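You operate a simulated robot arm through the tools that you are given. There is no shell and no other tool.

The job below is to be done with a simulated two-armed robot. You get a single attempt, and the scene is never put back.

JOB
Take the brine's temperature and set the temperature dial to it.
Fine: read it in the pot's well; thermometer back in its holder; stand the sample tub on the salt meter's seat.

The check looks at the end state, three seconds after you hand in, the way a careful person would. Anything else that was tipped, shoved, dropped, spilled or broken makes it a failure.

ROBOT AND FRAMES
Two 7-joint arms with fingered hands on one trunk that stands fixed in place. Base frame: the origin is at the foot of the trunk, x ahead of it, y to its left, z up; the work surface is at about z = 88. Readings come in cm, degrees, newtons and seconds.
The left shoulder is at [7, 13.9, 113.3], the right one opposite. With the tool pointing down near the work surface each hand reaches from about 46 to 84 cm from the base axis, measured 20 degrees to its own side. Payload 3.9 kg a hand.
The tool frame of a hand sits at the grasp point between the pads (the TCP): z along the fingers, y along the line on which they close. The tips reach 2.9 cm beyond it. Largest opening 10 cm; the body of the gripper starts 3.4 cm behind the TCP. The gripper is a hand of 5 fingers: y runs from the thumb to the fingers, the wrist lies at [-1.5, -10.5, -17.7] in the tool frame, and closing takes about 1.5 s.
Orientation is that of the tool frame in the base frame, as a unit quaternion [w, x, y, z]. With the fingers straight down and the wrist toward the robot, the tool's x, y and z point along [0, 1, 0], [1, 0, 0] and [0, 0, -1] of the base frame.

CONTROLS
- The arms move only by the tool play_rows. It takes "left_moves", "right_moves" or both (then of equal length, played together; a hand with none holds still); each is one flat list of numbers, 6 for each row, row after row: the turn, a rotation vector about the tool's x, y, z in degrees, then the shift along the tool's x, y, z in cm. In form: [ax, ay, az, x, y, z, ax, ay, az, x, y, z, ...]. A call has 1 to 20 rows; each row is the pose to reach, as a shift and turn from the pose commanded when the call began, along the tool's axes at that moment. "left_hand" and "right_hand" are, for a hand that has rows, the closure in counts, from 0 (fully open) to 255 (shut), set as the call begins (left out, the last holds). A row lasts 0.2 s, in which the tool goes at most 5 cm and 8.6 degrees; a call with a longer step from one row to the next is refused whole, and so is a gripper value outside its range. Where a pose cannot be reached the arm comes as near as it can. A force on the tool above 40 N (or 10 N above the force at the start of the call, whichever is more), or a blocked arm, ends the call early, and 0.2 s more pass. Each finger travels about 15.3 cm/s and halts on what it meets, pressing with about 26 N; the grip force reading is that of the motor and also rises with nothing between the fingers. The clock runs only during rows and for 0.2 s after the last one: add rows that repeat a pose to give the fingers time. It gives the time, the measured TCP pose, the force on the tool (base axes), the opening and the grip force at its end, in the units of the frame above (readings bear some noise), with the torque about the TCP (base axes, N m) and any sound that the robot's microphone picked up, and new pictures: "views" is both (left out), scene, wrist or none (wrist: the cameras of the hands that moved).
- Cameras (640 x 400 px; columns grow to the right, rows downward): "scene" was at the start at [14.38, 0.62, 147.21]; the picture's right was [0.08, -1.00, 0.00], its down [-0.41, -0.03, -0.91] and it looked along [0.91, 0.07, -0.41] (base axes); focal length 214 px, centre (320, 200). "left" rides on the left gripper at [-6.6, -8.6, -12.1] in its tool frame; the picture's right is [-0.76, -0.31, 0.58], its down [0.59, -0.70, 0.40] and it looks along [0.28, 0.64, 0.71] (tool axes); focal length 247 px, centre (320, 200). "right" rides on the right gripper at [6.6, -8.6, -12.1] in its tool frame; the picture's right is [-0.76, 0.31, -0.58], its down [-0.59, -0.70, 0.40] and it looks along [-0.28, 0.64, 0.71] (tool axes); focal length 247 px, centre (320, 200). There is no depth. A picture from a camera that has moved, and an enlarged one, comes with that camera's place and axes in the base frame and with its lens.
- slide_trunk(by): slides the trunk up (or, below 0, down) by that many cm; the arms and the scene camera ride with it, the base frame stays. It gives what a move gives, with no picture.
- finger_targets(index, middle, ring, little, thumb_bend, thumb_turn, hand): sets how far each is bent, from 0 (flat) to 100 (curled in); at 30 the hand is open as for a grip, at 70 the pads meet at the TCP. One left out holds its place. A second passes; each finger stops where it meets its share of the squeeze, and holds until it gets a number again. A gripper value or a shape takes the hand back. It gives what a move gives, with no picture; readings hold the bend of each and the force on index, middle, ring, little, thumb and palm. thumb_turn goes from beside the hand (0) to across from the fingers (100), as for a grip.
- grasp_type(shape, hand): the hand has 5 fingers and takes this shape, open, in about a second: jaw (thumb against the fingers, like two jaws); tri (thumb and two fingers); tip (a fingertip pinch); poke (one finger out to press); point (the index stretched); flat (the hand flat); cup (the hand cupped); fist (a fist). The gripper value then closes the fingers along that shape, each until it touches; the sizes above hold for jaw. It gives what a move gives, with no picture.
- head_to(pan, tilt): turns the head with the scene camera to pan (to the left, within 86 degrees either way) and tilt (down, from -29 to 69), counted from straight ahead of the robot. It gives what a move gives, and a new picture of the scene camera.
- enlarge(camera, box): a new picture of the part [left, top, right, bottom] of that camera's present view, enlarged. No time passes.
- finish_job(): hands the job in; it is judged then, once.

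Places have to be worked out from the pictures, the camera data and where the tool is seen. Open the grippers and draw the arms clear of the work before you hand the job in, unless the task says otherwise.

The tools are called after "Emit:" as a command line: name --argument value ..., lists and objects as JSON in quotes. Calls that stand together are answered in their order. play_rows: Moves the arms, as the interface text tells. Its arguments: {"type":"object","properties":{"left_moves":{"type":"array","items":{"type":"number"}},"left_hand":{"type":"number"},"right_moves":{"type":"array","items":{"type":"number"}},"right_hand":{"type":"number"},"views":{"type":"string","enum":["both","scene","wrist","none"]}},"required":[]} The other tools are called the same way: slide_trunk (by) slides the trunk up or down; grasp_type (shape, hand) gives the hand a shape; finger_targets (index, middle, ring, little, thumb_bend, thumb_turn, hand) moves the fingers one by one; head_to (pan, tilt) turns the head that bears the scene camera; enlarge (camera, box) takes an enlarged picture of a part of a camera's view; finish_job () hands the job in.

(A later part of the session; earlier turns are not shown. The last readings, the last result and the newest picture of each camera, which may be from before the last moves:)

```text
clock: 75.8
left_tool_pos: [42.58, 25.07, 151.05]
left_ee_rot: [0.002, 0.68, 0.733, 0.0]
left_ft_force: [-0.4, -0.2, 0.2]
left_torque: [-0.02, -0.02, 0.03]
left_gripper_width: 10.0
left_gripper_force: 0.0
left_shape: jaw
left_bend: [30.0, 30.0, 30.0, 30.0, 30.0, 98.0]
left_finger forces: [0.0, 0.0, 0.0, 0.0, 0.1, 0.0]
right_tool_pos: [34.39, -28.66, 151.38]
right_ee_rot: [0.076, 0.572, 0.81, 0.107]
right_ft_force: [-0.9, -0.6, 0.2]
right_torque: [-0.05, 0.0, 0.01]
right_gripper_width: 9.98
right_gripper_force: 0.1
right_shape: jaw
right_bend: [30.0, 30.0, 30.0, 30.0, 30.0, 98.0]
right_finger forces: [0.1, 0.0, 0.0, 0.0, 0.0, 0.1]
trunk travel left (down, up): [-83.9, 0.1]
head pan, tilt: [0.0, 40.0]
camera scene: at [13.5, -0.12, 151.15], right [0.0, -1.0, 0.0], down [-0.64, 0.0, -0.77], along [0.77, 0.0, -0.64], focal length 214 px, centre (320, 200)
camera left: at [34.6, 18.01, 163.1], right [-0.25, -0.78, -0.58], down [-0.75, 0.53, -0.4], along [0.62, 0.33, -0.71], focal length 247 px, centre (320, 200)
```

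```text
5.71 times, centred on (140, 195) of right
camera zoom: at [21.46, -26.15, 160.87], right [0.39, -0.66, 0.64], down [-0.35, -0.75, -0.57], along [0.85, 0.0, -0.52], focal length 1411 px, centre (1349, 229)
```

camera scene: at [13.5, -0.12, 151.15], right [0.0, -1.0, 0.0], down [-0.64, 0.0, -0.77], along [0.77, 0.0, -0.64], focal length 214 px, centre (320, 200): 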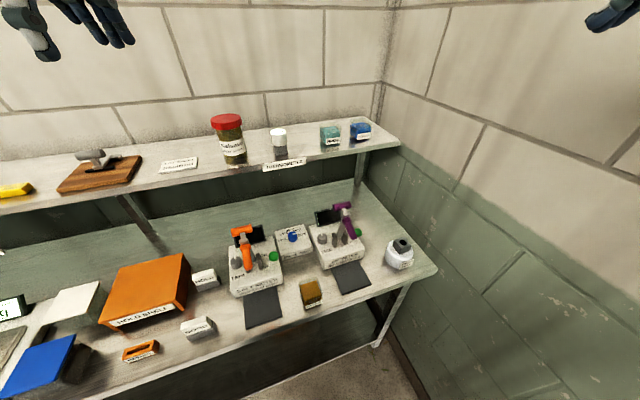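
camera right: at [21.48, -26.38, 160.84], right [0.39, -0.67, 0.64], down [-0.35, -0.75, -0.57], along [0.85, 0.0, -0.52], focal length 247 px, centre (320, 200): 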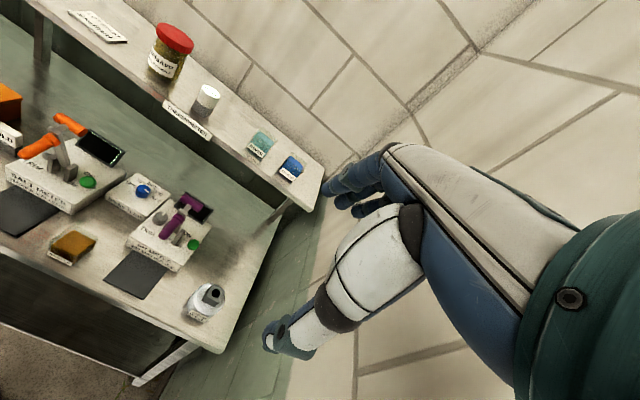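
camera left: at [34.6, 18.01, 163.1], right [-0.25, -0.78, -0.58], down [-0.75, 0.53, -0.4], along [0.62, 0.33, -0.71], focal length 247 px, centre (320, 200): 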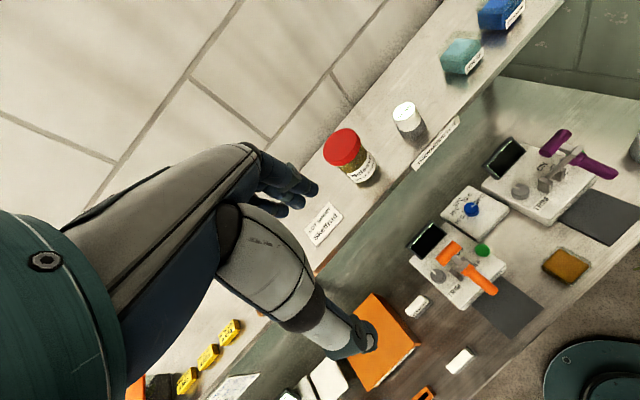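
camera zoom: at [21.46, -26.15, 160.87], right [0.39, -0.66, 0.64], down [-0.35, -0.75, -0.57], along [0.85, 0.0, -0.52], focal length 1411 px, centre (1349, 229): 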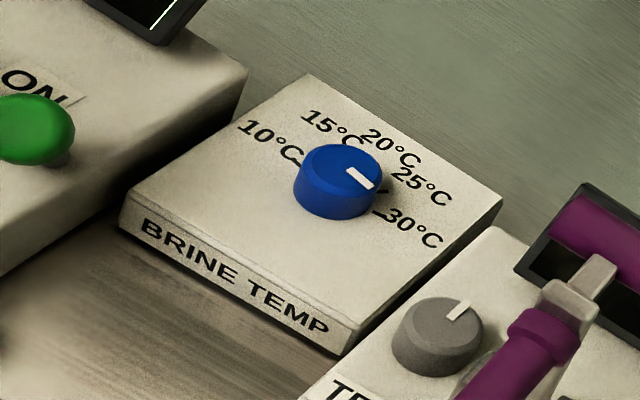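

The tick marks sit near base angles 10→90°, 15→54°, 20→17°, 25→-19° and 30→-57°, while the pointer is at about -79°, past 30. So the knob at about (62.4, 9.35, top z 94.7) needs roughly 20° of counter-clockwise turn. I bring the right hand over at height first.

Emit:
play_rows --right_moves '[1.67, -0.14, 1.03, 2.36, 2.23, 2.83, 3.34, -0.27, 2.07, 4.72, 4.45, 5.67, 5.02, -0.41, 3.1, 7.08, 6.68, 8.5, 6.69, -0.54, 4.14, 9.44, 8.9, 11.33, 8.36, -0.68, 5.17, 11.8, 11.13, 14.17, 10.03, -0.81, 6.21, 14.15, 13.35, 17.0, 11.71, -0.95, 7.24, 16.51, 15.58, 19.83, 13.38, -1.08, 8.28, 18.87, 17.8, 22.67, 15.05, -1.22, 9.31, 21.23, 20.03, 25.5, 15.05, -1.22, 9.31, 21.23, 20.03, 25.5]' --views "both"

```text
clock: 78.0
left_tool_pos: [42.91, 24.99, 150.97]
left_ee_rot: [0.0, 0.68, 0.734, 0.001]
left_ft_force: [-0.1, -0.7, -0.6]
left_torque: [0.04, -0.01, 0.02]
left_gripper_width: 9.97
left_gripper_force: 0.0
left_shape: jaw
left_bend: [30.0, 30.0, 30.0, 30.0, 30.0, 98.0]
left_finger forces: [0.0, 0.0, 0.1, 0.0, 0.1, 0.0]
right_tool_pos: [52.38, 0.28, 132.03]
right_ee_rot: [-0.001, 0.642, 0.767, 0.001]
right_ft_force: [0.8, 0.4, -0.6]
right_torque: [0.03, 0.01, -0.02]
right_gripper_width: 9.99
right_gripper_force: 0.0
right_shape: jaw
right_bend: [30.0, 30.0, 30.0, 30.0, 30.0, 98.0]
right_finger forces: [0.0, 0.1, 0.0, 0.0, 0.1, 0.1]
trunk travel left (down, up): [-83.9, 0.1]
head pan, tilt: [0.0, 40.0]
camera scene: at [13.63, -0.27, 151.13], right [0.0, -1.0, 0.0], down [-0.64, 0.0, -0.77], along [0.77, 0.0, -0.64], focal length 214 px, centre (320, 200)
camera right: at [42.79, 5.25, 144.12], right [0.44, -0.69, 0.58], down [-0.59, -0.7, -0.4], along [0.68, -0.17, -0.71], focal length 247 px, centre (320, 200)
```

scene: 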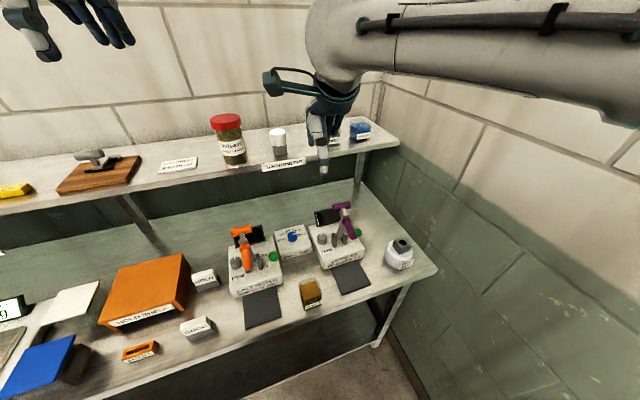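
right: 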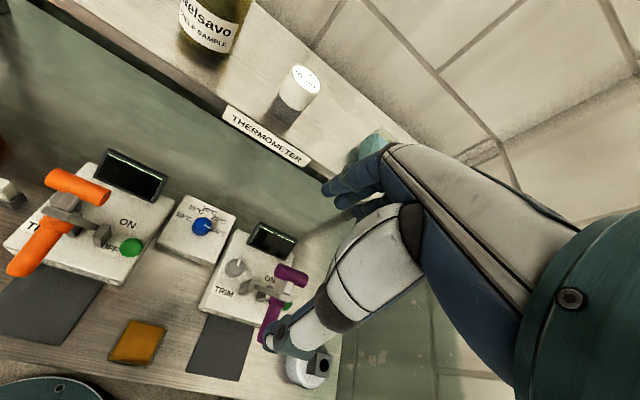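

The right hand is in a good posture with the forearm high. I enlarge the dial and its surroundings from this wrist view.

Emit:
enlarge --camera "right" --box '[150, 185, 250, 265]'

Emit:
enlarge --camera "right" --box '[0, 140, 340, 390]'

```text
5.00 times, centred on (200, 225) of right
camera zoom: at [42.79, 5.25, 144.12], right [0.44, -0.69, 0.58], down [-0.59, -0.7, -0.4], along [0.68, -0.17, -0.71], focal length 1235 px, centre (920, 75)
```

zoom: 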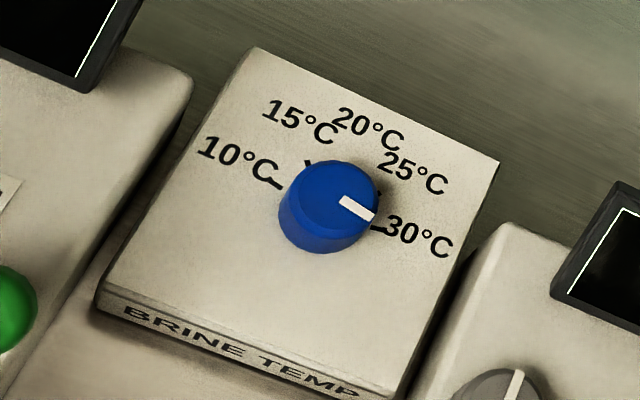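

```text
1.60 times, centred on (170, 265) of right
camera zoom: at [42.79, 5.25, 144.12], right [0.44, -0.69, 0.58], down [-0.59, -0.7, -0.4], along [0.68, -0.17, -0.71], focal length 395 px, centre (560, 96)
```

zoom: 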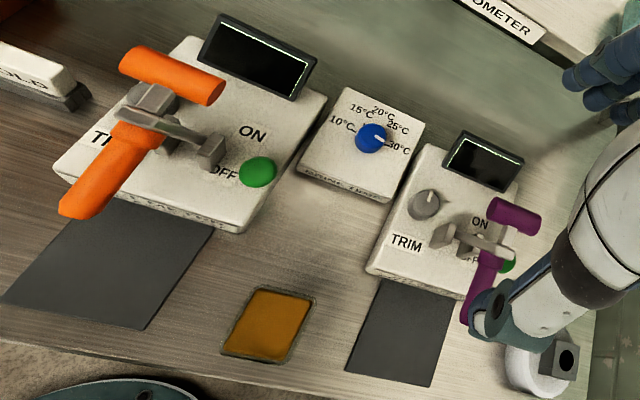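

From this view the knob top is about (62.9, 9.55, 94.2), the pointer is at about -76.5° and the 30 tick at about -58°, so about 18.5° counter-clockwise is needed. I hover above the knob at z 106.

Emit:
play_rows --right_moves '[0, 0, 0, 1.84, 3.02, 2, 0, 0, 0, 3.67, 6.04, 4, 0, 0, 0, 5.5, 9.06, 6, 0, 0, 0, 7.34, 12.08, 8, 0, 0, 0, 7.34, 12.08, 12.5, 0, 0, 0, 7.34, 12.08, 17, 0, 0, 0, 7.34, 12.08, 21.5, 0, 0, 0, 7.34, 12.08, 26, 0, 0, 0, 7.34, 12.08, 26]' --views "both"

Emit:
enlarge --camera "right" --box '[160, 170, 400, 360]'

Emit:
enlarge --camera "scene" --box '[210, 170, 390, 290]'

```text
clock: 79.2
left_tool_pos: [42.42, 25.03, 151.07]
left_ee_rot: [0.001, 0.68, 0.733, 0.002]
left_ft_force: [-1.1, -1.0, 0.0]
left_torque: [0.01, -0.04, 0.01]
left_gripper_width: 9.99
left_gripper_force: 0.0
left_shape: jaw
left_bend: [30.0, 30.0, 30.0, 30.0, 30.0, 98.0]
left_finger forces: [0.0, 0.0, 0.0, 0.1, 0.0, 0.0]
right_tool_pos: [63.0, 8.9, 122.66]
right_ee_rot: [0.002, 0.645, 0.764, 0.025]
right_ft_force: [-1.3, -0.9, 0.9]
right_torque: [-0.01, -0.08, -0.03]
right_gripper_width: 9.97
right_gripper_force: 0.0
right_shape: jaw
right_bend: [30.0, 30.0, 30.0, 30.0, 30.0, 98.0]
right_finger forces: [0.0, 0.6, 0.0, 0.0, 0.1, 0.0]
trunk travel left (down, up): [-83.9, 0.1]
head pan, tilt: [0.0, 40.0]
stopped in row 6 (right hand): the force on the tool passed its limit at 47 N (the readings are from after the stop); the commanded pose is now the measured one
camera scene: at [13.2, -0.31, 151.16], right [0.0, -1.0, 0.0], down [-0.64, 0.0, -0.77], along [0.77, 0.0, -0.64], focal length 214 px, centre (320, 200)
camera right: at [53.07, 13.68, 134.6], right [0.41, -0.72, 0.57], down [-0.58, -0.68, -0.44], along [0.7, -0.15, -0.69], focal length 247 px, centre (320, 200)
```

scene: 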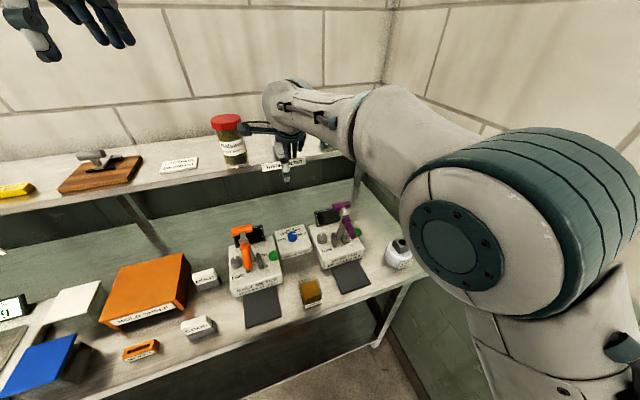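
right: 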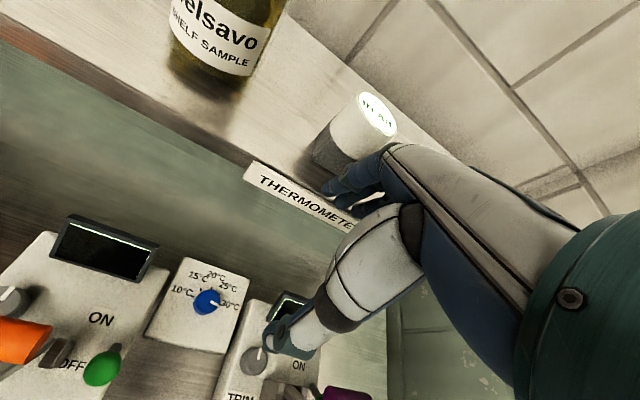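

```text
2.11 times, centred on (280, 265) of right
camera zoom: at [53.07, 13.68, 134.6], right [0.41, -0.72, 0.57], down [-0.58, -0.68, -0.44], along [0.7, -0.15, -0.69], focal length 520 px, centre (404, 63)
```

zoom: 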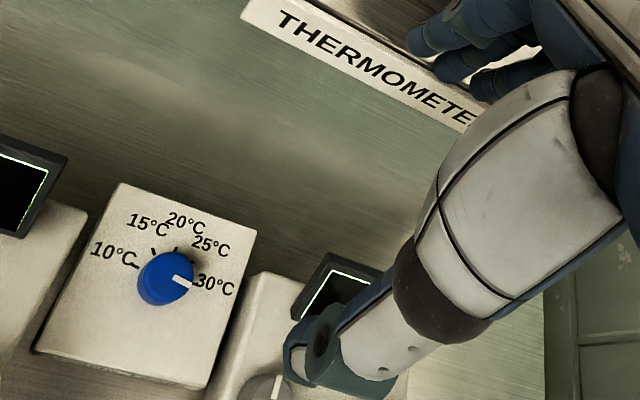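

```text
3.33 times, centred on (300, 230) of scene
camera zoom: at [13.2, -0.31, 151.16], right [0.0, -1.0, 0.0], down [-0.64, 0.0, -0.77], along [0.77, 0.0, -0.64], focal length 715 px, centre (387, 100)
```

zoom: 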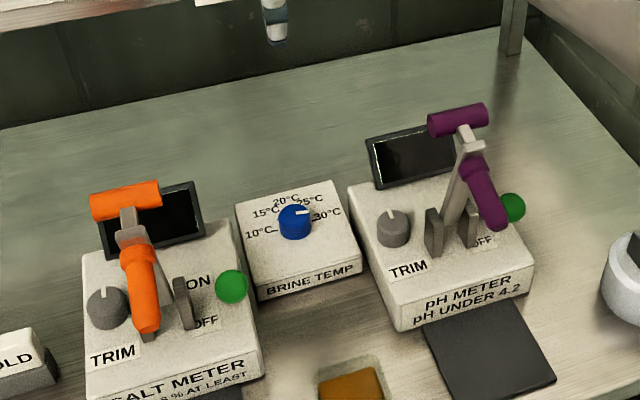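

The open fingers came down on the shelf's front edge, which overhangs the dial. I back off up and toward me immediately, and will then come in under the shelf from the front.

Emit:
play_rows --right_moves '[0.8, -0.56, -0.11, 0, 0.1, -2.2, 1.6, -1.1, -0.22, 0.05, -2.5, -4.6, 2.35, -1.67, -0.34, 0.11, -5.2, -4.6, 2.35, -1.67, -0.34, 0.11, -7.43, -4.6, 2.35, -1.67, -0.34, 0.11, -7.43, -4.6]' --views "both"

Emit:
enlarge --camera "scene" --box '[200, 100, 390, 190]'

Emit:
enlarge --camera "right" --box '[150, 0, 450, 240]'

```text
clock: 80.4
left_tool_pos: [42.74, 25.05, 150.85]
left_ee_rot: [0.0, 0.679, 0.734, -0.001]
left_ft_force: [-0.3, 0.4, 0.0]
left_torque: [0.04, -0.01, 0.03]
left_gripper_width: 10.01
left_gripper_force: 0.1
left_shape: jaw
left_bend: [30.0, 30.0, 30.0, 30.0, 30.0, 98.0]
left_finger forces: [0.0, 0.1, 0.0, 0.1, 0.1, 0.0]
right_tool_pos: [55.85, 7.91, 126.64]
right_ee_rot: [0.0, 0.642, 0.767, -0.004]
right_ft_force: [0.3, 0.0, -0.5]
right_torque: [0.01, -0.03, -0.01]
right_gripper_width: 10.0
right_gripper_force: 0.0
right_shape: jaw
right_bend: [30.0, 30.0, 30.0, 30.0, 30.0, 98.0]
right_finger forces: [0.1, 0.1, 0.0, 0.0, 0.0, 0.0]
trunk travel left (down, up): [-83.9, 0.1]
head pan, tilt: [0.0, 40.0]
camera scene: at [13.65, -0.15, 151.13], right [0.0, -1.0, 0.0], down [-0.64, 0.0, -0.77], along [0.77, 0.0, -0.64], focal length 214 px, centre (320, 200)
camera right: at [46.37, 13.07, 138.82], right [0.44, -0.69, 0.58], down [-0.59, -0.7, -0.39], along [0.68, -0.17, -0.72], focal length 247 px, centre (320, 200)
```

scene: 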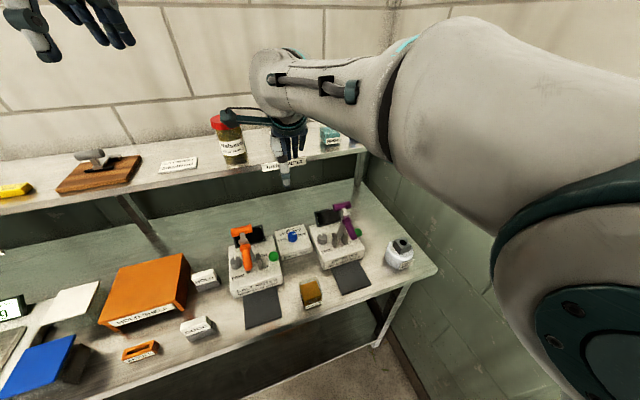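
right: 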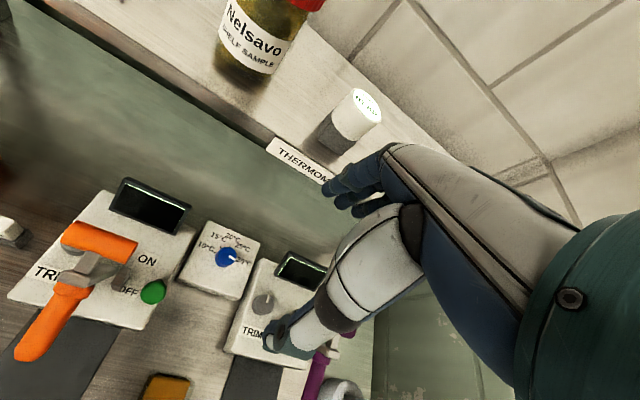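

```text
3.37 times, centred on (295, 145) of scene
camera zoom: at [13.65, -0.15, 151.13], right [0.0, -1.0, 0.0], down [-0.64, 0.0, -0.77], along [0.77, 0.0, -0.64], focal length 722 px, centre (404, 385)
```

zoom: 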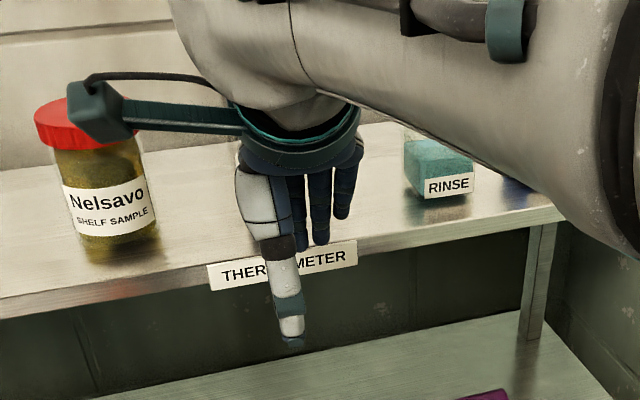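

```text
1.67 times, centred on (300, 120) of right
camera zoom: at [46.37, 13.07, 138.82], right [0.44, -0.69, 0.58], down [-0.59, -0.7, -0.39], along [0.68, -0.17, -0.72], focal length 412 px, centre (353, 333)
```

zoom: 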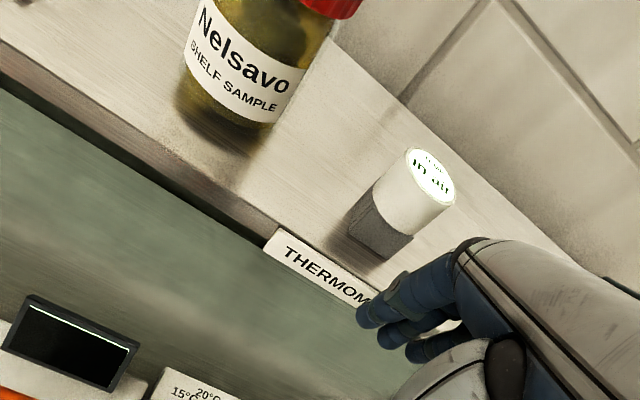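

The thermometer, jar and label are undisturbed. I align the hand with the bench direction (yaw 19.6°) and descend in front of the shelf, in the channel between the two levers, first to z 112.

Emit:
play_rows --right_moves '[0, 0, -3.2, -0.32, -0.2, 3, 0, 0, -6.4, -0.64, -0.4, 6.6, 0, 0, -9.6, -0.96, -0.58, 10.6, 0, 0, -9.6, -0.96, -0.58, 14.6, 0, 0, -9.6, -0.96, -0.58, 14.6]' --views "both"

Emit:
enlarge --camera "scene" --box '[190, 130, 430, 310]'

```text
clock: 81.6
left_tool_pos: [42.94, 25.16, 150.9]
left_ee_rot: [0.001, 0.679, 0.734, -0.001]
left_ft_force: [0.2, 0.8, -0.2]
left_torque: [-0.01, 0.0, 0.0]
left_gripper_width: 10.0
left_gripper_force: 0.0
left_shape: jaw
left_bend: [30.0, 30.0, 30.0, 30.0, 30.0, 98.0]
left_finger forces: [0.0, 0.1, 0.0, 0.0, 0.0, 0.0]
right_tool_pos: [54.91, 7.0, 112.12]
right_ee_rot: [0.0, 0.577, 0.817, -0.003]
right_ft_force: [0.5, 0.2, 0.3]
right_torque: [-0.03, -0.01, 0.02]
right_gripper_width: 10.0
right_gripper_force: 0.0
right_shape: jaw
right_bend: [30.0, 30.0, 30.0, 30.0, 30.0, 98.0]
right_finger forces: [0.1, 0.0, 0.0, 0.0, 0.0, 0.1]
trunk travel left (down, up): [-83.9, 0.1]
head pan, tilt: [0.0, 40.0]
camera scene: at [13.65, -0.14, 151.13], right [0.0, -1.0, 0.0], down [-0.64, 0.0, -0.77], along [0.77, 0.0, -0.64], focal length 214 px, centre (320, 200)
camera right: at [44.75, 10.48, 124.32], right [0.55, -0.61, 0.58], down [-0.47, -0.79, -0.39], along [0.7, -0.06, -0.72], focal length 247 px, centre (320, 200)
```

scene: 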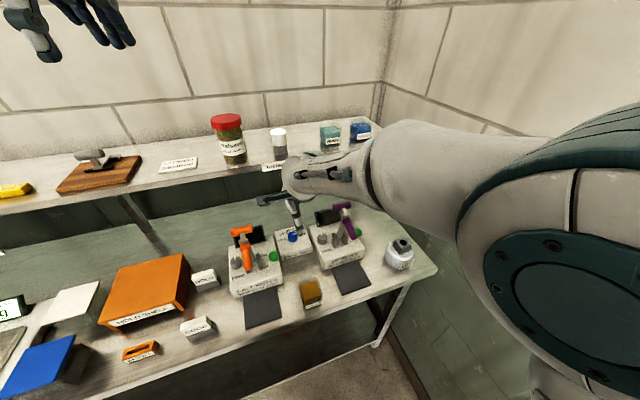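
right: 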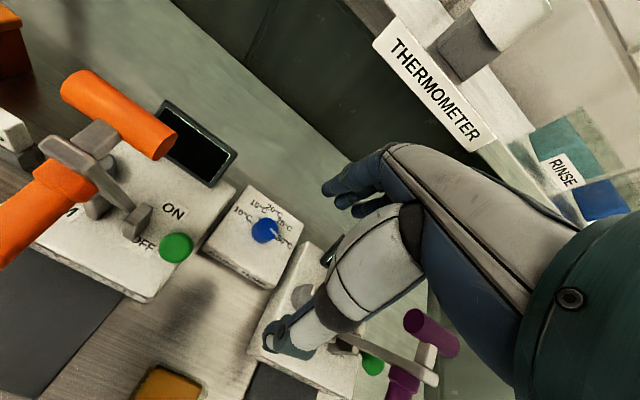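

```text
2.22 times, centred on (310, 220) of scene
camera zoom: at [13.65, -0.14, 151.13], right [0.0, -1.0, 0.0], down [-0.64, 0.0, -0.77], along [0.77, 0.0, -0.64], focal length 477 px, centre (342, 156)
```

zoom: 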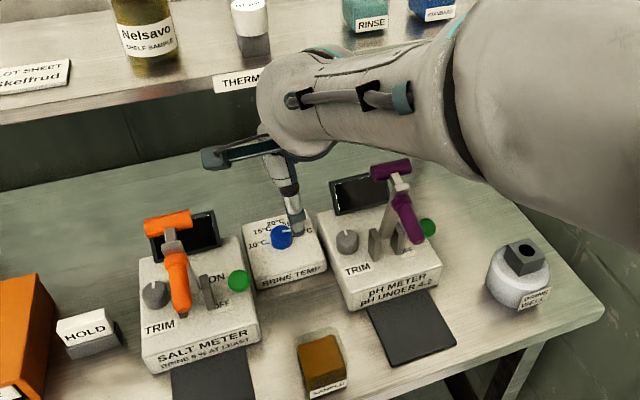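

The hand sits in the channel with both levers clear on either side. I descend to z 99.5.

Emit:
play_rows --right_moves '[0, 0, 0, 0, 0, 3.2, 0, 0, 0, 0, 0, 6.4, 0, 0, 0, 0, 0, 9.6, 0, 0, 0, 0, 0, 12.6, 0, 0, 0, 0, 0, 12.6]' --views "both"

Emit:
enlarge --camera "scene" --box '[190, 130, 430, 310]'

Emit:
enlarge --camera "right" --box '[180, 120, 400, 320]'

```text
clock: 83.0
left_tool_pos: [42.82, 25.15, 150.93]
left_ee_rot: [0.0, 0.679, 0.734, 0.0]
left_ft_force: [-0.5, -0.7, -0.9]
left_torque: [-0.02, 0.0, 0.0]
left_gripper_width: 9.98
left_gripper_force: 0.0
left_shape: jaw
left_bend: [30.0, 30.0, 30.0, 30.0, 30.0, 98.0]
left_finger forces: [0.1, 0.1, 0.0, 0.0, 0.0, 0.0]
right_tool_pos: [56.95, 5.65, 102.63]
right_ee_rot: [-0.017, 0.596, 0.802, 0.039]
right_ft_force: [0.5, 0.4, -0.4]
right_torque: [0.02, 0.03, -0.01]
right_gripper_width: 10.0
right_gripper_force: 0.0
right_shape: jaw
right_bend: [30.0, 30.0, 30.0, 30.0, 30.0, 98.0]
right_finger forces: [0.0, 0.0, 0.0, 0.1, 0.1, 0.1]
trunk travel left (down, up): [-83.9, 0.1]
head pan, tilt: [0.0, 40.0]
stopped in row 5 (right hand): the arm was blocked; the commanded pose is now the measured one
camera scene: at [13.62, -0.17, 151.14], right [0.0, -1.0, 0.0], down [-0.64, 0.0, -0.77], along [0.77, 0.0, -0.64], focal length 214 px, centre (320, 200)
camera right: at [46.72, 8.68, 114.92], right [0.5, -0.68, 0.53], down [-0.5, -0.73, -0.47], along [0.71, -0.03, -0.71], focal length 247 px, centre (320, 200)
```

scene: 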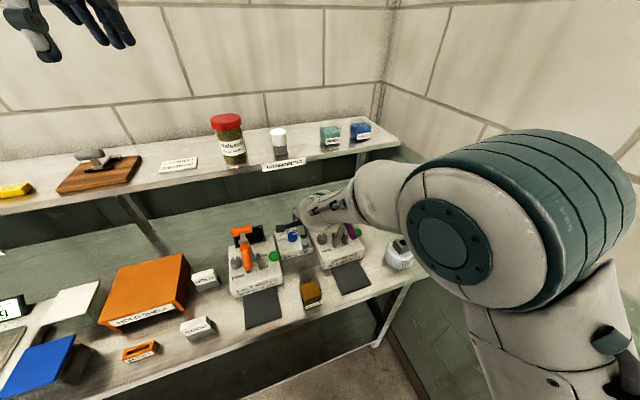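
right: 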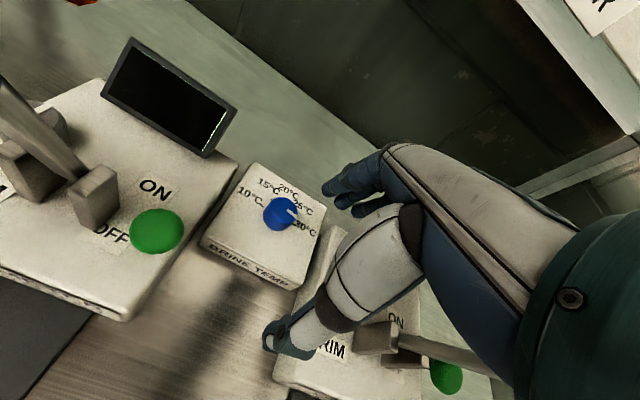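

```text
2.22 times, centred on (310, 220) of scene
camera zoom: at [13.62, -0.17, 151.14], right [0.0, -1.0, 0.0], down [-0.64, 0.0, -0.77], along [0.77, 0.0, -0.64], focal length 477 px, centre (342, 156)
```

zoom: 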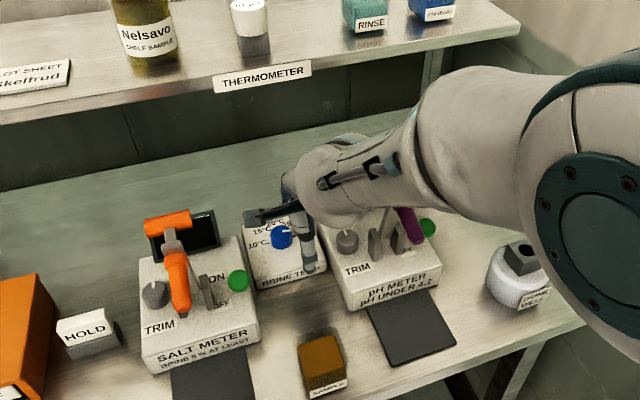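

```text
2.00 times, centred on (290, 220) of right
camera zoom: at [46.72, 8.68, 114.92], right [0.5, -0.68, 0.53], down [-0.5, -0.73, -0.47], along [0.71, -0.03, -0.71], focal length 494 px, centre (380, 160)
```

zoom: 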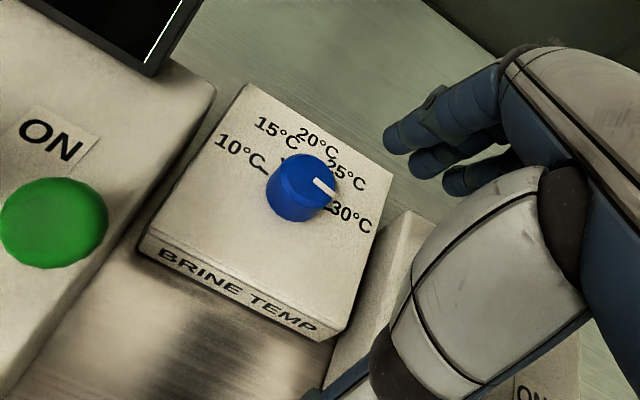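

Blocked at z 102.6: the right elbow seems to fold up beside the head at this short reach, and no lever has moved. I rise a little, then go forward under the shelf, which extends the arm, and only then lower.

Emit:
play_rows --right_moves '[0.9, -1.33, -2.73, 0.65, 0.86, -1.05, 1.8, -2.67, -5.47, 1.3, 1.73, -2.1, 2.7, -4, -8.2, 1.96, 2.59, -3.16, 2.7, -4, -8.2, 1.94, 4.0, -1.4, 2.7, -4, -8.2, 1.91, 5.4, 0.3, 2.7, -4, -8.2, 1.88, 6.75, 2.02, 2.7, -4, -8.2, 1.88, 6.75, 2.02]' --views "both"

Emit:
enlarge --camera "scene" --box '[190, 130, 430, 310]'

Emit:
enlarge --camera "right" --box '[180, 120, 400, 320]'

```text
clock: 84.6
left_tool_pos: [42.87, 25.24, 150.93]
left_ee_rot: [0.0, 0.679, 0.734, -0.001]
left_ft_force: [-0.5, 0.6, 0.2]
left_torque: [0.02, 0.03, -0.01]
left_gripper_width: 9.99
left_gripper_force: 0.1
left_shape: jaw
left_bend: [30.0, 30.0, 30.0, 30.0, 30.0, 98.0]
left_finger forces: [0.0, 0.0, 0.1, 0.0, 0.0, 0.0]
right_tool_pos: [62.79, 9.82, 100.63]
right_ee_rot: [0.0, 0.536, 0.844, -0.004]
right_ft_force: [0.3, 0.3, 0.5]
right_torque: [0.01, 0.02, -0.03]
right_gripper_width: 9.96
right_gripper_force: 0.2
right_shape: jaw
right_bend: [30.0, 30.0, 30.0, 30.0, 30.0, 98.0]
right_finger forces: [0.0, 0.0, 0.0, 0.0, 0.0, 0.1]
trunk travel left (down, up): [-83.9, 0.1]
head pan, tilt: [0.0, 40.0]
camera scene: at [13.62, -0.12, 151.14], right [0.0, -1.0, 0.0], down [-0.64, 0.0, -0.77], along [0.77, 0.0, -0.64], focal length 214 px, centre (320, 200)
camera right: at [52.34, 12.26, 112.86], right [0.6, -0.55, 0.58], down [-0.39, -0.83, -0.39], along [0.7, 0.01, -0.72], focal length 247 px, centre (320, 200)
```

scene: 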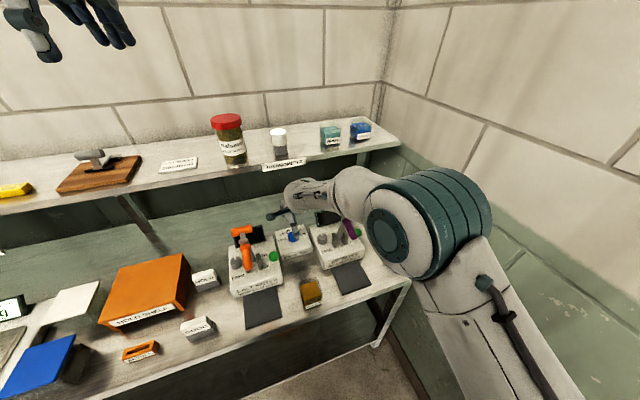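
right: 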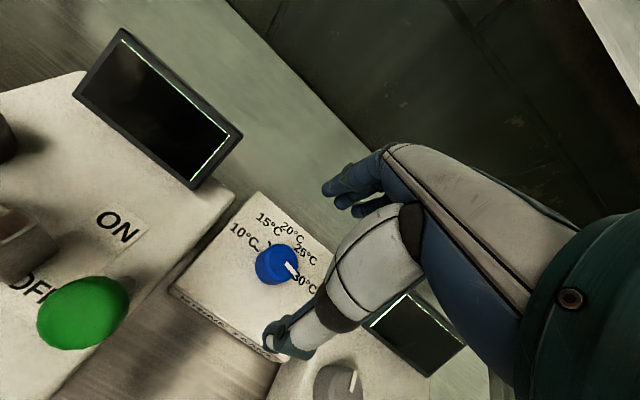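

```text
2.22 times, centred on (310, 220) of scene
camera zoom: at [13.62, -0.12, 151.14], right [0.0, -1.0, 0.0], down [-0.64, 0.0, -0.77], along [0.77, 0.0, -0.64], focal length 477 px, centre (342, 156)
```

zoom: 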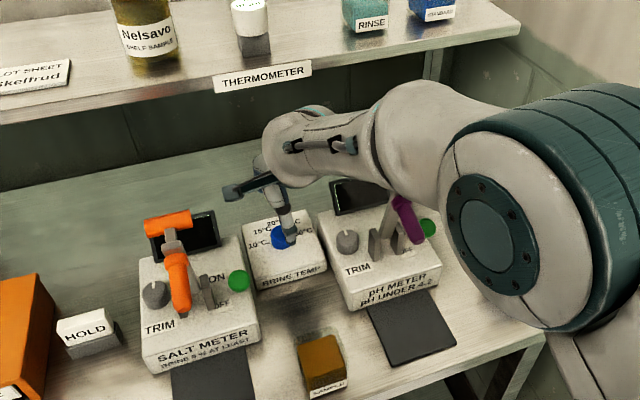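

```text
2.00 times, centred on (290, 220) of right
camera zoom: at [52.34, 12.26, 112.86], right [0.6, -0.55, 0.58], down [-0.39, -0.83, -0.39], along [0.7, 0.01, -0.72], focal length 494 px, centre (380, 160)
```

zoom: 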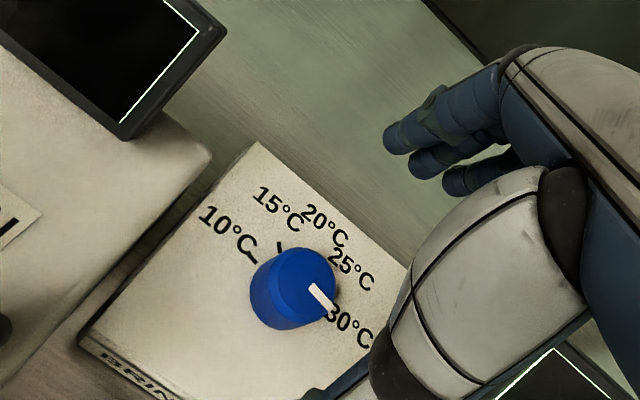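

The hand is over the knob at z 100.6 with everything clear. I zoom in to centre precisely on the knob and measure pointer against tick.

Emit:
enlarge --camera "right" --box '[215, 200, 325, 300]'

Emit:
enlarge --camera "scene" --box '[270, 215, 320, 260]'

```text
4.00 times, centred on (270, 250) of right
camera zoom: at [52.34, 12.26, 112.86], right [0.6, -0.55, 0.58], down [-0.39, -0.83, -0.39], along [0.7, 0.01, -0.72], focal length 988 px, centre (520, 0)
```

zoom: 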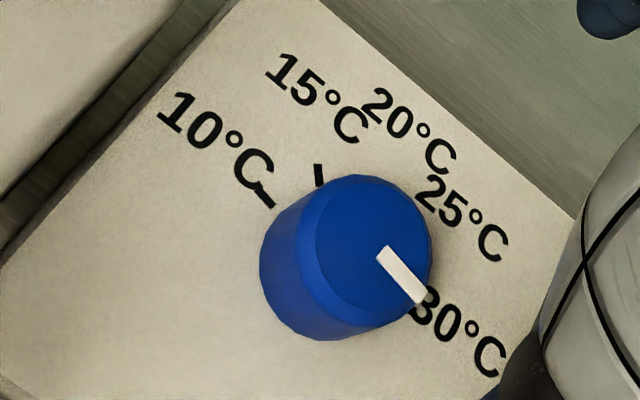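

```text
8.89 times, centred on (295, 238) of scene
camera zoom: at [13.62, -0.12, 151.14], right [0.0, -1.0, 0.0], down [-0.64, 0.0, -0.77], along [0.77, 0.0, -0.64], focal length 1906 px, centre (542, -133)
```

zoom: 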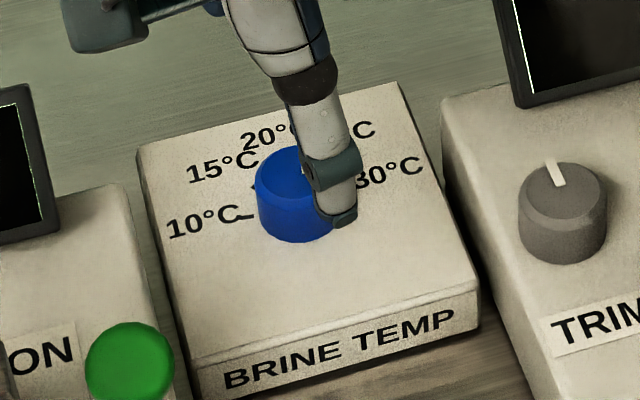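

The knob centre is at about (62.8, 10.0). I pre-rotate the hand to yaw 17°, centre on the knob and lower to z 96.3 with the fingers open.

Emit:
play_rows --right_moves '[0, 0, 4, 0.18, 0.08, 0.5, 0, 0, 8, 0.18, 0.08, 1.5, 0, 0, 8, 0.18, 0.08, 2.9, 0, 0, 8, 0.18, 0.08, 4.3, 0, 0, 8, 0.18, 0.08, 4.3]' --views "both"

Emit:
enlarge --camera "right" --box '[200, 170, 380, 360]'

Emit:
enlarge --camera "scene" --box '[250, 180, 340, 270]'

```text
clock: 85.8
left_tool_pos: [42.89, 25.19, 150.82]
left_ee_rot: [0.0, 0.679, 0.734, -0.001]
left_ft_force: [0.9, 0.5, -0.7]
left_torque: [0.02, 0.01, -0.04]
left_gripper_width: 9.99
left_gripper_force: 0.0
left_shape: jaw
left_bend: [30.0, 30.0, 30.0, 30.0, 30.0, 98.0]
left_finger forces: [0.1, 0.0, 0.1, 0.0, 0.0, 0.0]
right_tool_pos: [63.42, 9.21, 97.05]
right_ee_rot: [-0.006, 0.602, 0.799, 0.004]
right_ft_force: [-1.4, 0.9, 0.6]
right_torque: [-0.03, 0.02, -0.03]
right_gripper_width: 9.99
right_gripper_force: 0.1
right_shape: jaw
right_bend: [30.0, 30.0, 30.0, 30.0, 30.0, 98.0]
right_finger forces: [0.0, 0.1, 0.1, 0.1, 0.0, 0.1]
trunk travel left (down, up): [-83.9, 0.1]
head pan, tilt: [0.0, 40.0]
camera scene: at [13.64, -0.13, 151.13], right [0.0, -1.0, 0.0], down [-0.64, 0.0, -0.77], along [0.77, 0.0, -0.64], focal length 214 px, centre (320, 200)
camera right: at [53.45, 13.08, 109.28], right [0.51, -0.65, 0.57], down [-0.52, -0.75, -0.41], along [0.69, -0.09, -0.72], focal length 247 px, centre (320, 200)
```

scene: 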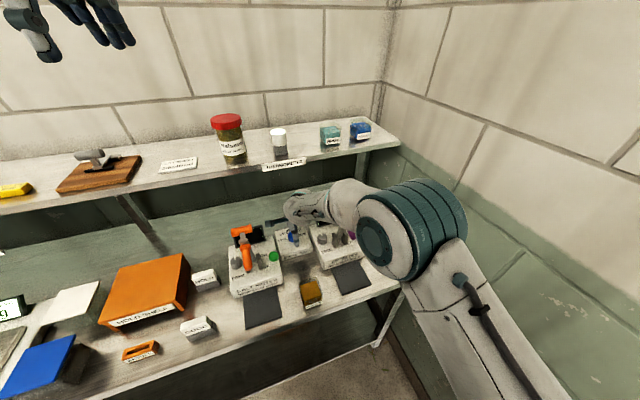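
right: 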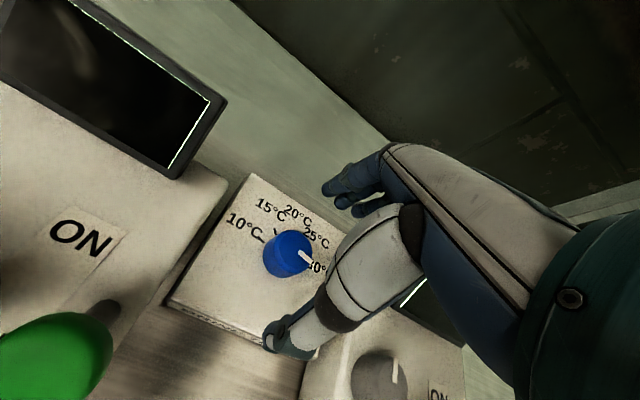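

```text
2.11 times, centred on (290, 265) of right
camera zoom: at [53.45, 13.08, 109.28], right [0.51, -0.65, 0.57], down [-0.52, -0.75, -0.41], along [0.69, -0.09, -0.72], focal length 520 px, centre (383, 63)
```

zoom: 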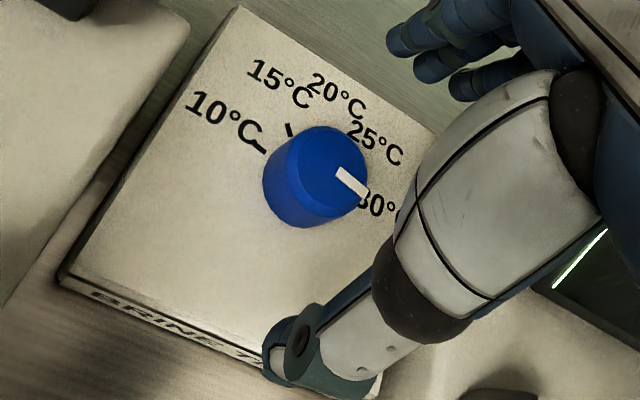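

```text
4.44 times, centred on (295, 225) of scene
camera zoom: at [13.64, -0.13, 151.13], right [0.0, -1.0, 0.0], down [-0.64, 0.0, -0.77], along [0.77, 0.0, -0.64], focal length 953 px, centre (431, 89)
```

zoom: 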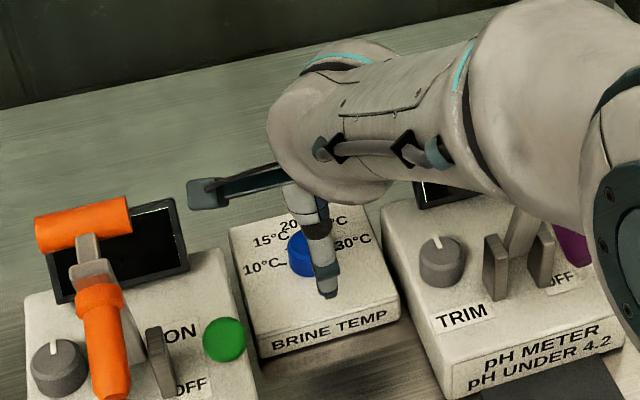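

The measured pose is 0.7–0.8 cm off the commanded one with no tool force, so something on the arm itself may be touching. I look at the right arm from above.

Emit:
head_to --pan -25 --tilt 62

Emit:
enlarge --camera "left" --box '[380, 60, 640, 330]'

```text
clock: 86.7
left_tool_pos: [42.81, 25.19, 150.85]
left_ee_rot: [0.0, 0.679, 0.734, -0.001]
left_ft_force: [0.4, 0.5, 0.3]
left_torque: [0.02, 0.02, -0.02]
left_gripper_width: 10.0
left_gripper_force: 0.0
left_shape: jaw
left_bend: [30.0, 30.0, 30.0, 30.0, 30.0, 98.0]
left_finger forces: [0.0, 0.0, 0.0, 0.1, 0.0, 0.0]
right_tool_pos: [63.52, 9.05, 96.76]
right_ee_rot: [-0.006, 0.601, 0.799, 0.001]
right_ft_force: [0.1, -0.7, -0.3]
right_torque: [-0.02, -0.01, -0.01]
right_gripper_width: 9.96
right_gripper_force: 0.1
right_shape: jaw
right_bend: [30.0, 30.0, 30.0, 30.0, 30.0, 98.0]
right_finger forces: [0.1, 0.0, 0.0, 0.0, 0.0, 0.2]
trunk travel left (down, up): [-83.9, 0.1]
head pan, tilt: [-25.0, 62.0]
camera scene: at [11.02, -2.84, 148.23], right [-0.42, -0.91, 0.0], down [-0.8, 0.37, -0.47], along [0.43, -0.2, -0.88], focal length 214 px, centre (320, 200)
```

scene: 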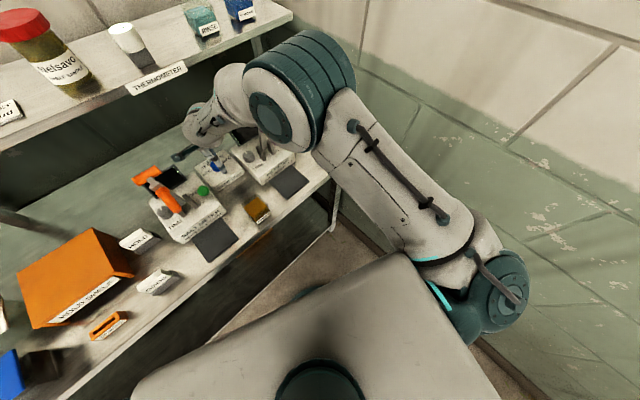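

```text
1.48 times, centred on (510, 195) of left
camera zoom: at [34.92, 18.03, 162.98], right [-0.25, -0.78, -0.58], down [-0.75, 0.53, -0.4], along [0.62, 0.33, -0.71], focal length 366 px, centre (38, 207)
```

zoom: 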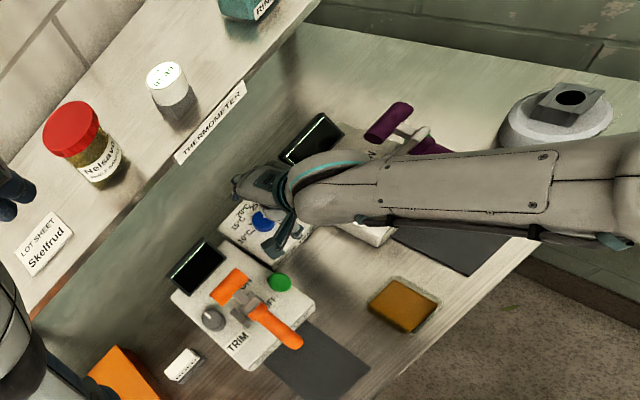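

The upper arm is brushing the robot's own torso corner at this yaw, pushing the hand off by about 0.8 cm; nothing in the scene is involved. At yaw 25° it was free, so I rotate back to 25° and will turn the knob in short strokes from there.

Emit:
play_rows --right_moves '[0, 0, -4, 0, 0, -0.3, 0, 0, -8, 0, 0, -0.5, 0, 0, -8, 0, 0, -0.5]' --views "wrist"

Emit:
enlarge --camera "right" --box '[215, 190, 325, 300]'

Emit:
enlarge --camera "left" --box '[500, 120, 640, 260]'

```text
clock: 87.5
left_tool_pos: [42.96, 25.27, 150.83]
left_ee_rot: [0.0, 0.679, 0.734, -0.001]
left_ft_force: [0.5, 0.6, 0.1]
left_torque: [-0.07, 0.02, 0.0]
left_gripper_width: 10.01
left_gripper_force: 0.1
left_shape: jaw
left_bend: [30.0, 30.0, 30.0, 30.0, 30.0, 98.0]
left_finger forces: [0.0, 0.0, 0.0, 0.0, 0.0, 0.0]
right_tool_pos: [62.83, 10.11, 97.01]
right_ee_rot: [0.002, 0.534, 0.845, -0.004]
right_ft_force: [0.3, -0.1, 0.7]
right_torque: [-0.01, -0.03, 0.02]
right_gripper_width: 9.96
right_gripper_force: 0.2
right_shape: jaw
right_bend: [30.0, 30.0, 30.0, 30.0, 30.0, 98.0]
right_finger forces: [0.0, 0.0, 0.1, 0.0, 0.1, 0.1]
trunk travel left (down, up): [-83.9, 0.1]
head pan, tilt: [-25.0, 62.0]
camera right: at [52.3, 12.46, 109.21], right [0.6, -0.55, 0.58], down [-0.38, -0.84, -0.39], along [0.7, 0.01, -0.72], focal length 247 px, centre (320, 200)
```

right: 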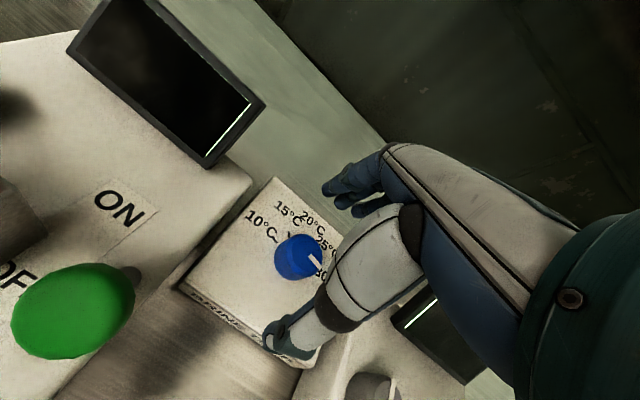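

```text
3.64 times, centred on (270, 245) of right
camera zoom: at [52.3, 12.46, 109.21], right [0.6, -0.55, 0.58], down [-0.38, -0.84, -0.39], along [0.7, 0.01, -0.72], focal length 898 px, centre (502, 36)
```

zoom: 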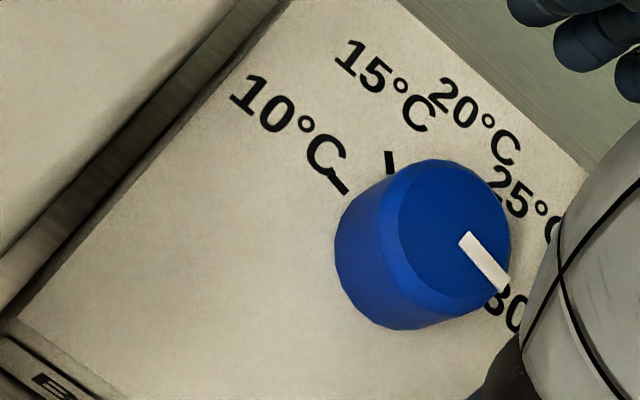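

```text
2.86 times, centred on (570, 190) of left
camera zoom: at [34.9, 18.05, 162.97], right [-0.25, -0.78, -0.58], down [-0.75, 0.53, -0.4], along [0.62, 0.33, -0.71], focal length 706 px, centre (-394, 229)
```

zoom: 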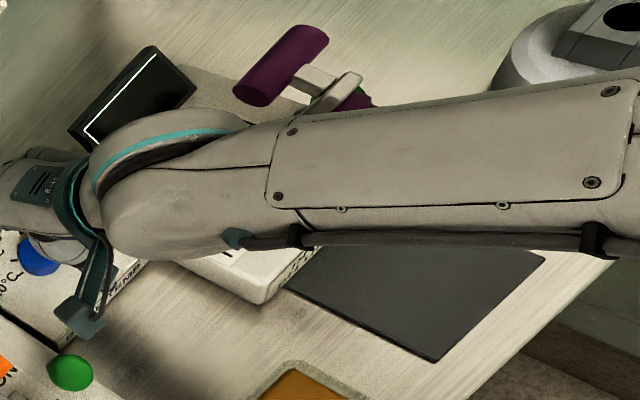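

Free again: TCP (62.83, 10.11) against a knob centre of (62.7, 10.2). Close up the pointer is at -85° and the 10/15 ticks give 8° per °C, so the 30 tick is at -60° and about 25° counter-clockwise is needed. I lower to gripping height and close gently.

Emit:
play_rows --right_moves '[0, 0, 0, 0.08, 0, 0.5, 0, 0, 0, 0.08, 0, 1.0, 0, 0, 0, 0.08, 0, 1.2, 0, 0, 0, 0.08, 0, 1.2]' --right_hand 60 --views "wrist"

Emit:
enlarge --camera "right" --box '[230, 190, 370, 350]'

```text
clock: 88.5
left_tool_pos: [42.87, 25.1, 150.83]
left_ee_rot: [-0.001, 0.679, 0.734, -0.001]
left_ft_force: [-0.5, 0.2, 0.4]
left_torque: [-0.04, 0.01, 0.0]
left_gripper_width: 9.98
left_gripper_force: 0.1
left_shape: jaw
left_bend: [30.0, 30.0, 30.0, 30.0, 30.0, 98.0]
left_finger forces: [0.1, 0.0, 0.0, 0.0, 0.0, 0.0]
right_tool_pos: [62.74, 9.92, 95.79]
right_ee_rot: [-0.001, 0.535, 0.845, -0.003]
right_ft_force: [-1.3, 1.0, -0.6]
right_torque: [-0.01, 0.0, 0.02]
right_gripper_width: 7.64
right_gripper_force: 0.2
right_shape: jaw
right_bend: [39.0, 34.0, 25.0, 38.0, 30.0, 99.0]
right_finger forces: [0.0, 0.1, 0.1, 0.0, 0.1, 0.1]
trunk travel left (down, up): [-83.9, 0.1]
head pan, tilt: [-25.0, 62.0]
camera right: at [52.28, 12.48, 107.91], right [0.6, -0.55, 0.58], down [-0.39, -0.83, -0.39], along [0.7, 0.01, -0.72], focal length 247 px, centre (320, 200)
```

right: 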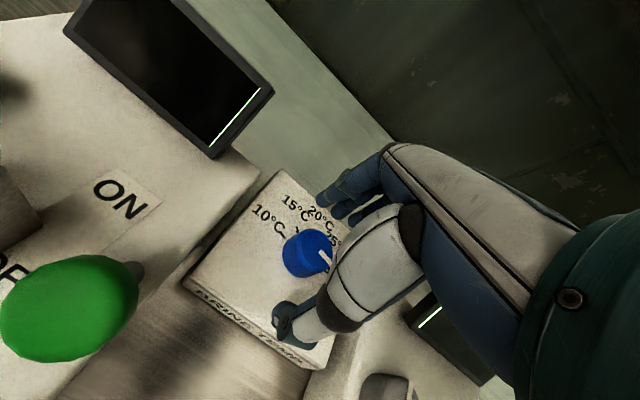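

```text
2.50 times, centred on (300, 270) of right
camera zoom: at [52.28, 12.48, 107.91], right [0.6, -0.55, 0.58], down [-0.39, -0.83, -0.39], along [0.7, 0.01, -0.72], focal length 617 px, centre (370, 25)
```

zoom: 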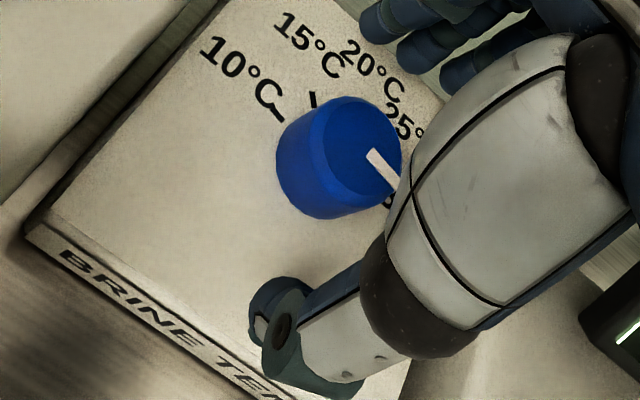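

The thumb and fingers straddle the knob. I close onto it.

Emit:
play_rows --right_moves '[0, 0, 0, 0, 0, 0, 0, 0, 0, 0, 0, 0, 0, 0, 0, 0, 0, 0, 0, 0, 0, 0, 0, 0, 0, 0, 0, 0, 0, 0]' --right_hand 190 --views "wrist"

Emit:
enlarge --camera "right" --box '[230, 170, 390, 340]'

```text
clock: 89.7
left_tool_pos: [43.07, 25.2, 150.74]
left_ee_rot: [0.001, 0.679, 0.734, -0.002]
left_ft_force: [0.4, -1.0, 0.1]
left_torque: [0.0, -0.03, -0.03]
left_gripper_width: 10.0
left_gripper_force: 0.0
left_shape: jaw
left_bend: [30.0, 30.0, 30.0, 30.0, 30.0, 98.0]
left_finger forces: [0.0, 0.0, 0.1, 0.0, 0.1, 0.1]
right_tool_pos: [62.74, 9.98, 95.75]
right_ee_rot: [0.0, 0.536, 0.844, -0.004]
right_ft_force: [3.9, 1.9, 3.2]
right_torque: [0.04, -0.13, 0.02]
right_gripper_width: 2.65
right_gripper_force: 0.0
right_shape: jaw
right_bend: [52.0, 52.0, 74.0, 54.0, 48.0, 100.0]
right_finger forces: [1.3, 3.6, 0.0, 0.1, 0.0, 0.0]
trunk travel left (down, up): [-83.9, 0.1]
head pan, tilt: [-25.0, 62.0]
camera right: at [52.3, 12.52, 107.95], right [0.6, -0.55, 0.58], down [-0.39, -0.83, -0.39], along [0.7, 0.01, -0.72], focal length 247 px, centre (320, 200)
```

right: 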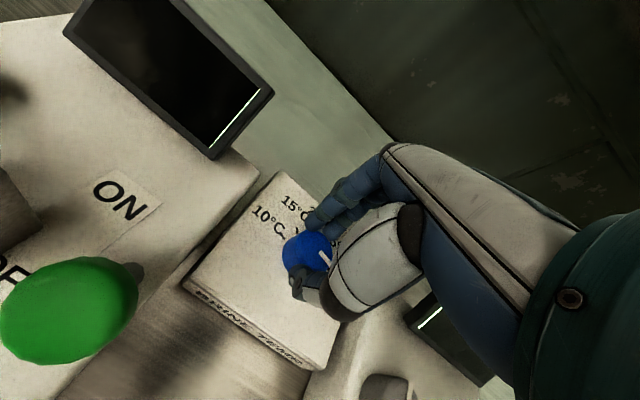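

```text
2.35 times, centred on (310, 255) of right
camera zoom: at [52.3, 12.52, 107.95], right [0.6, -0.55, 0.58], down [-0.39, -0.83, -0.39], along [0.7, 0.01, -0.72], focal length 581 px, centre (344, 71)
```

zoom: 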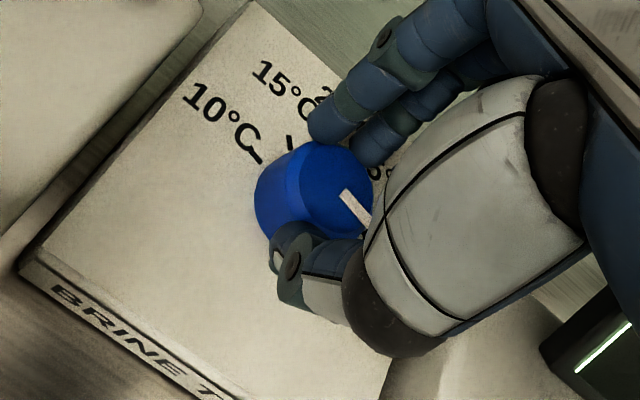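

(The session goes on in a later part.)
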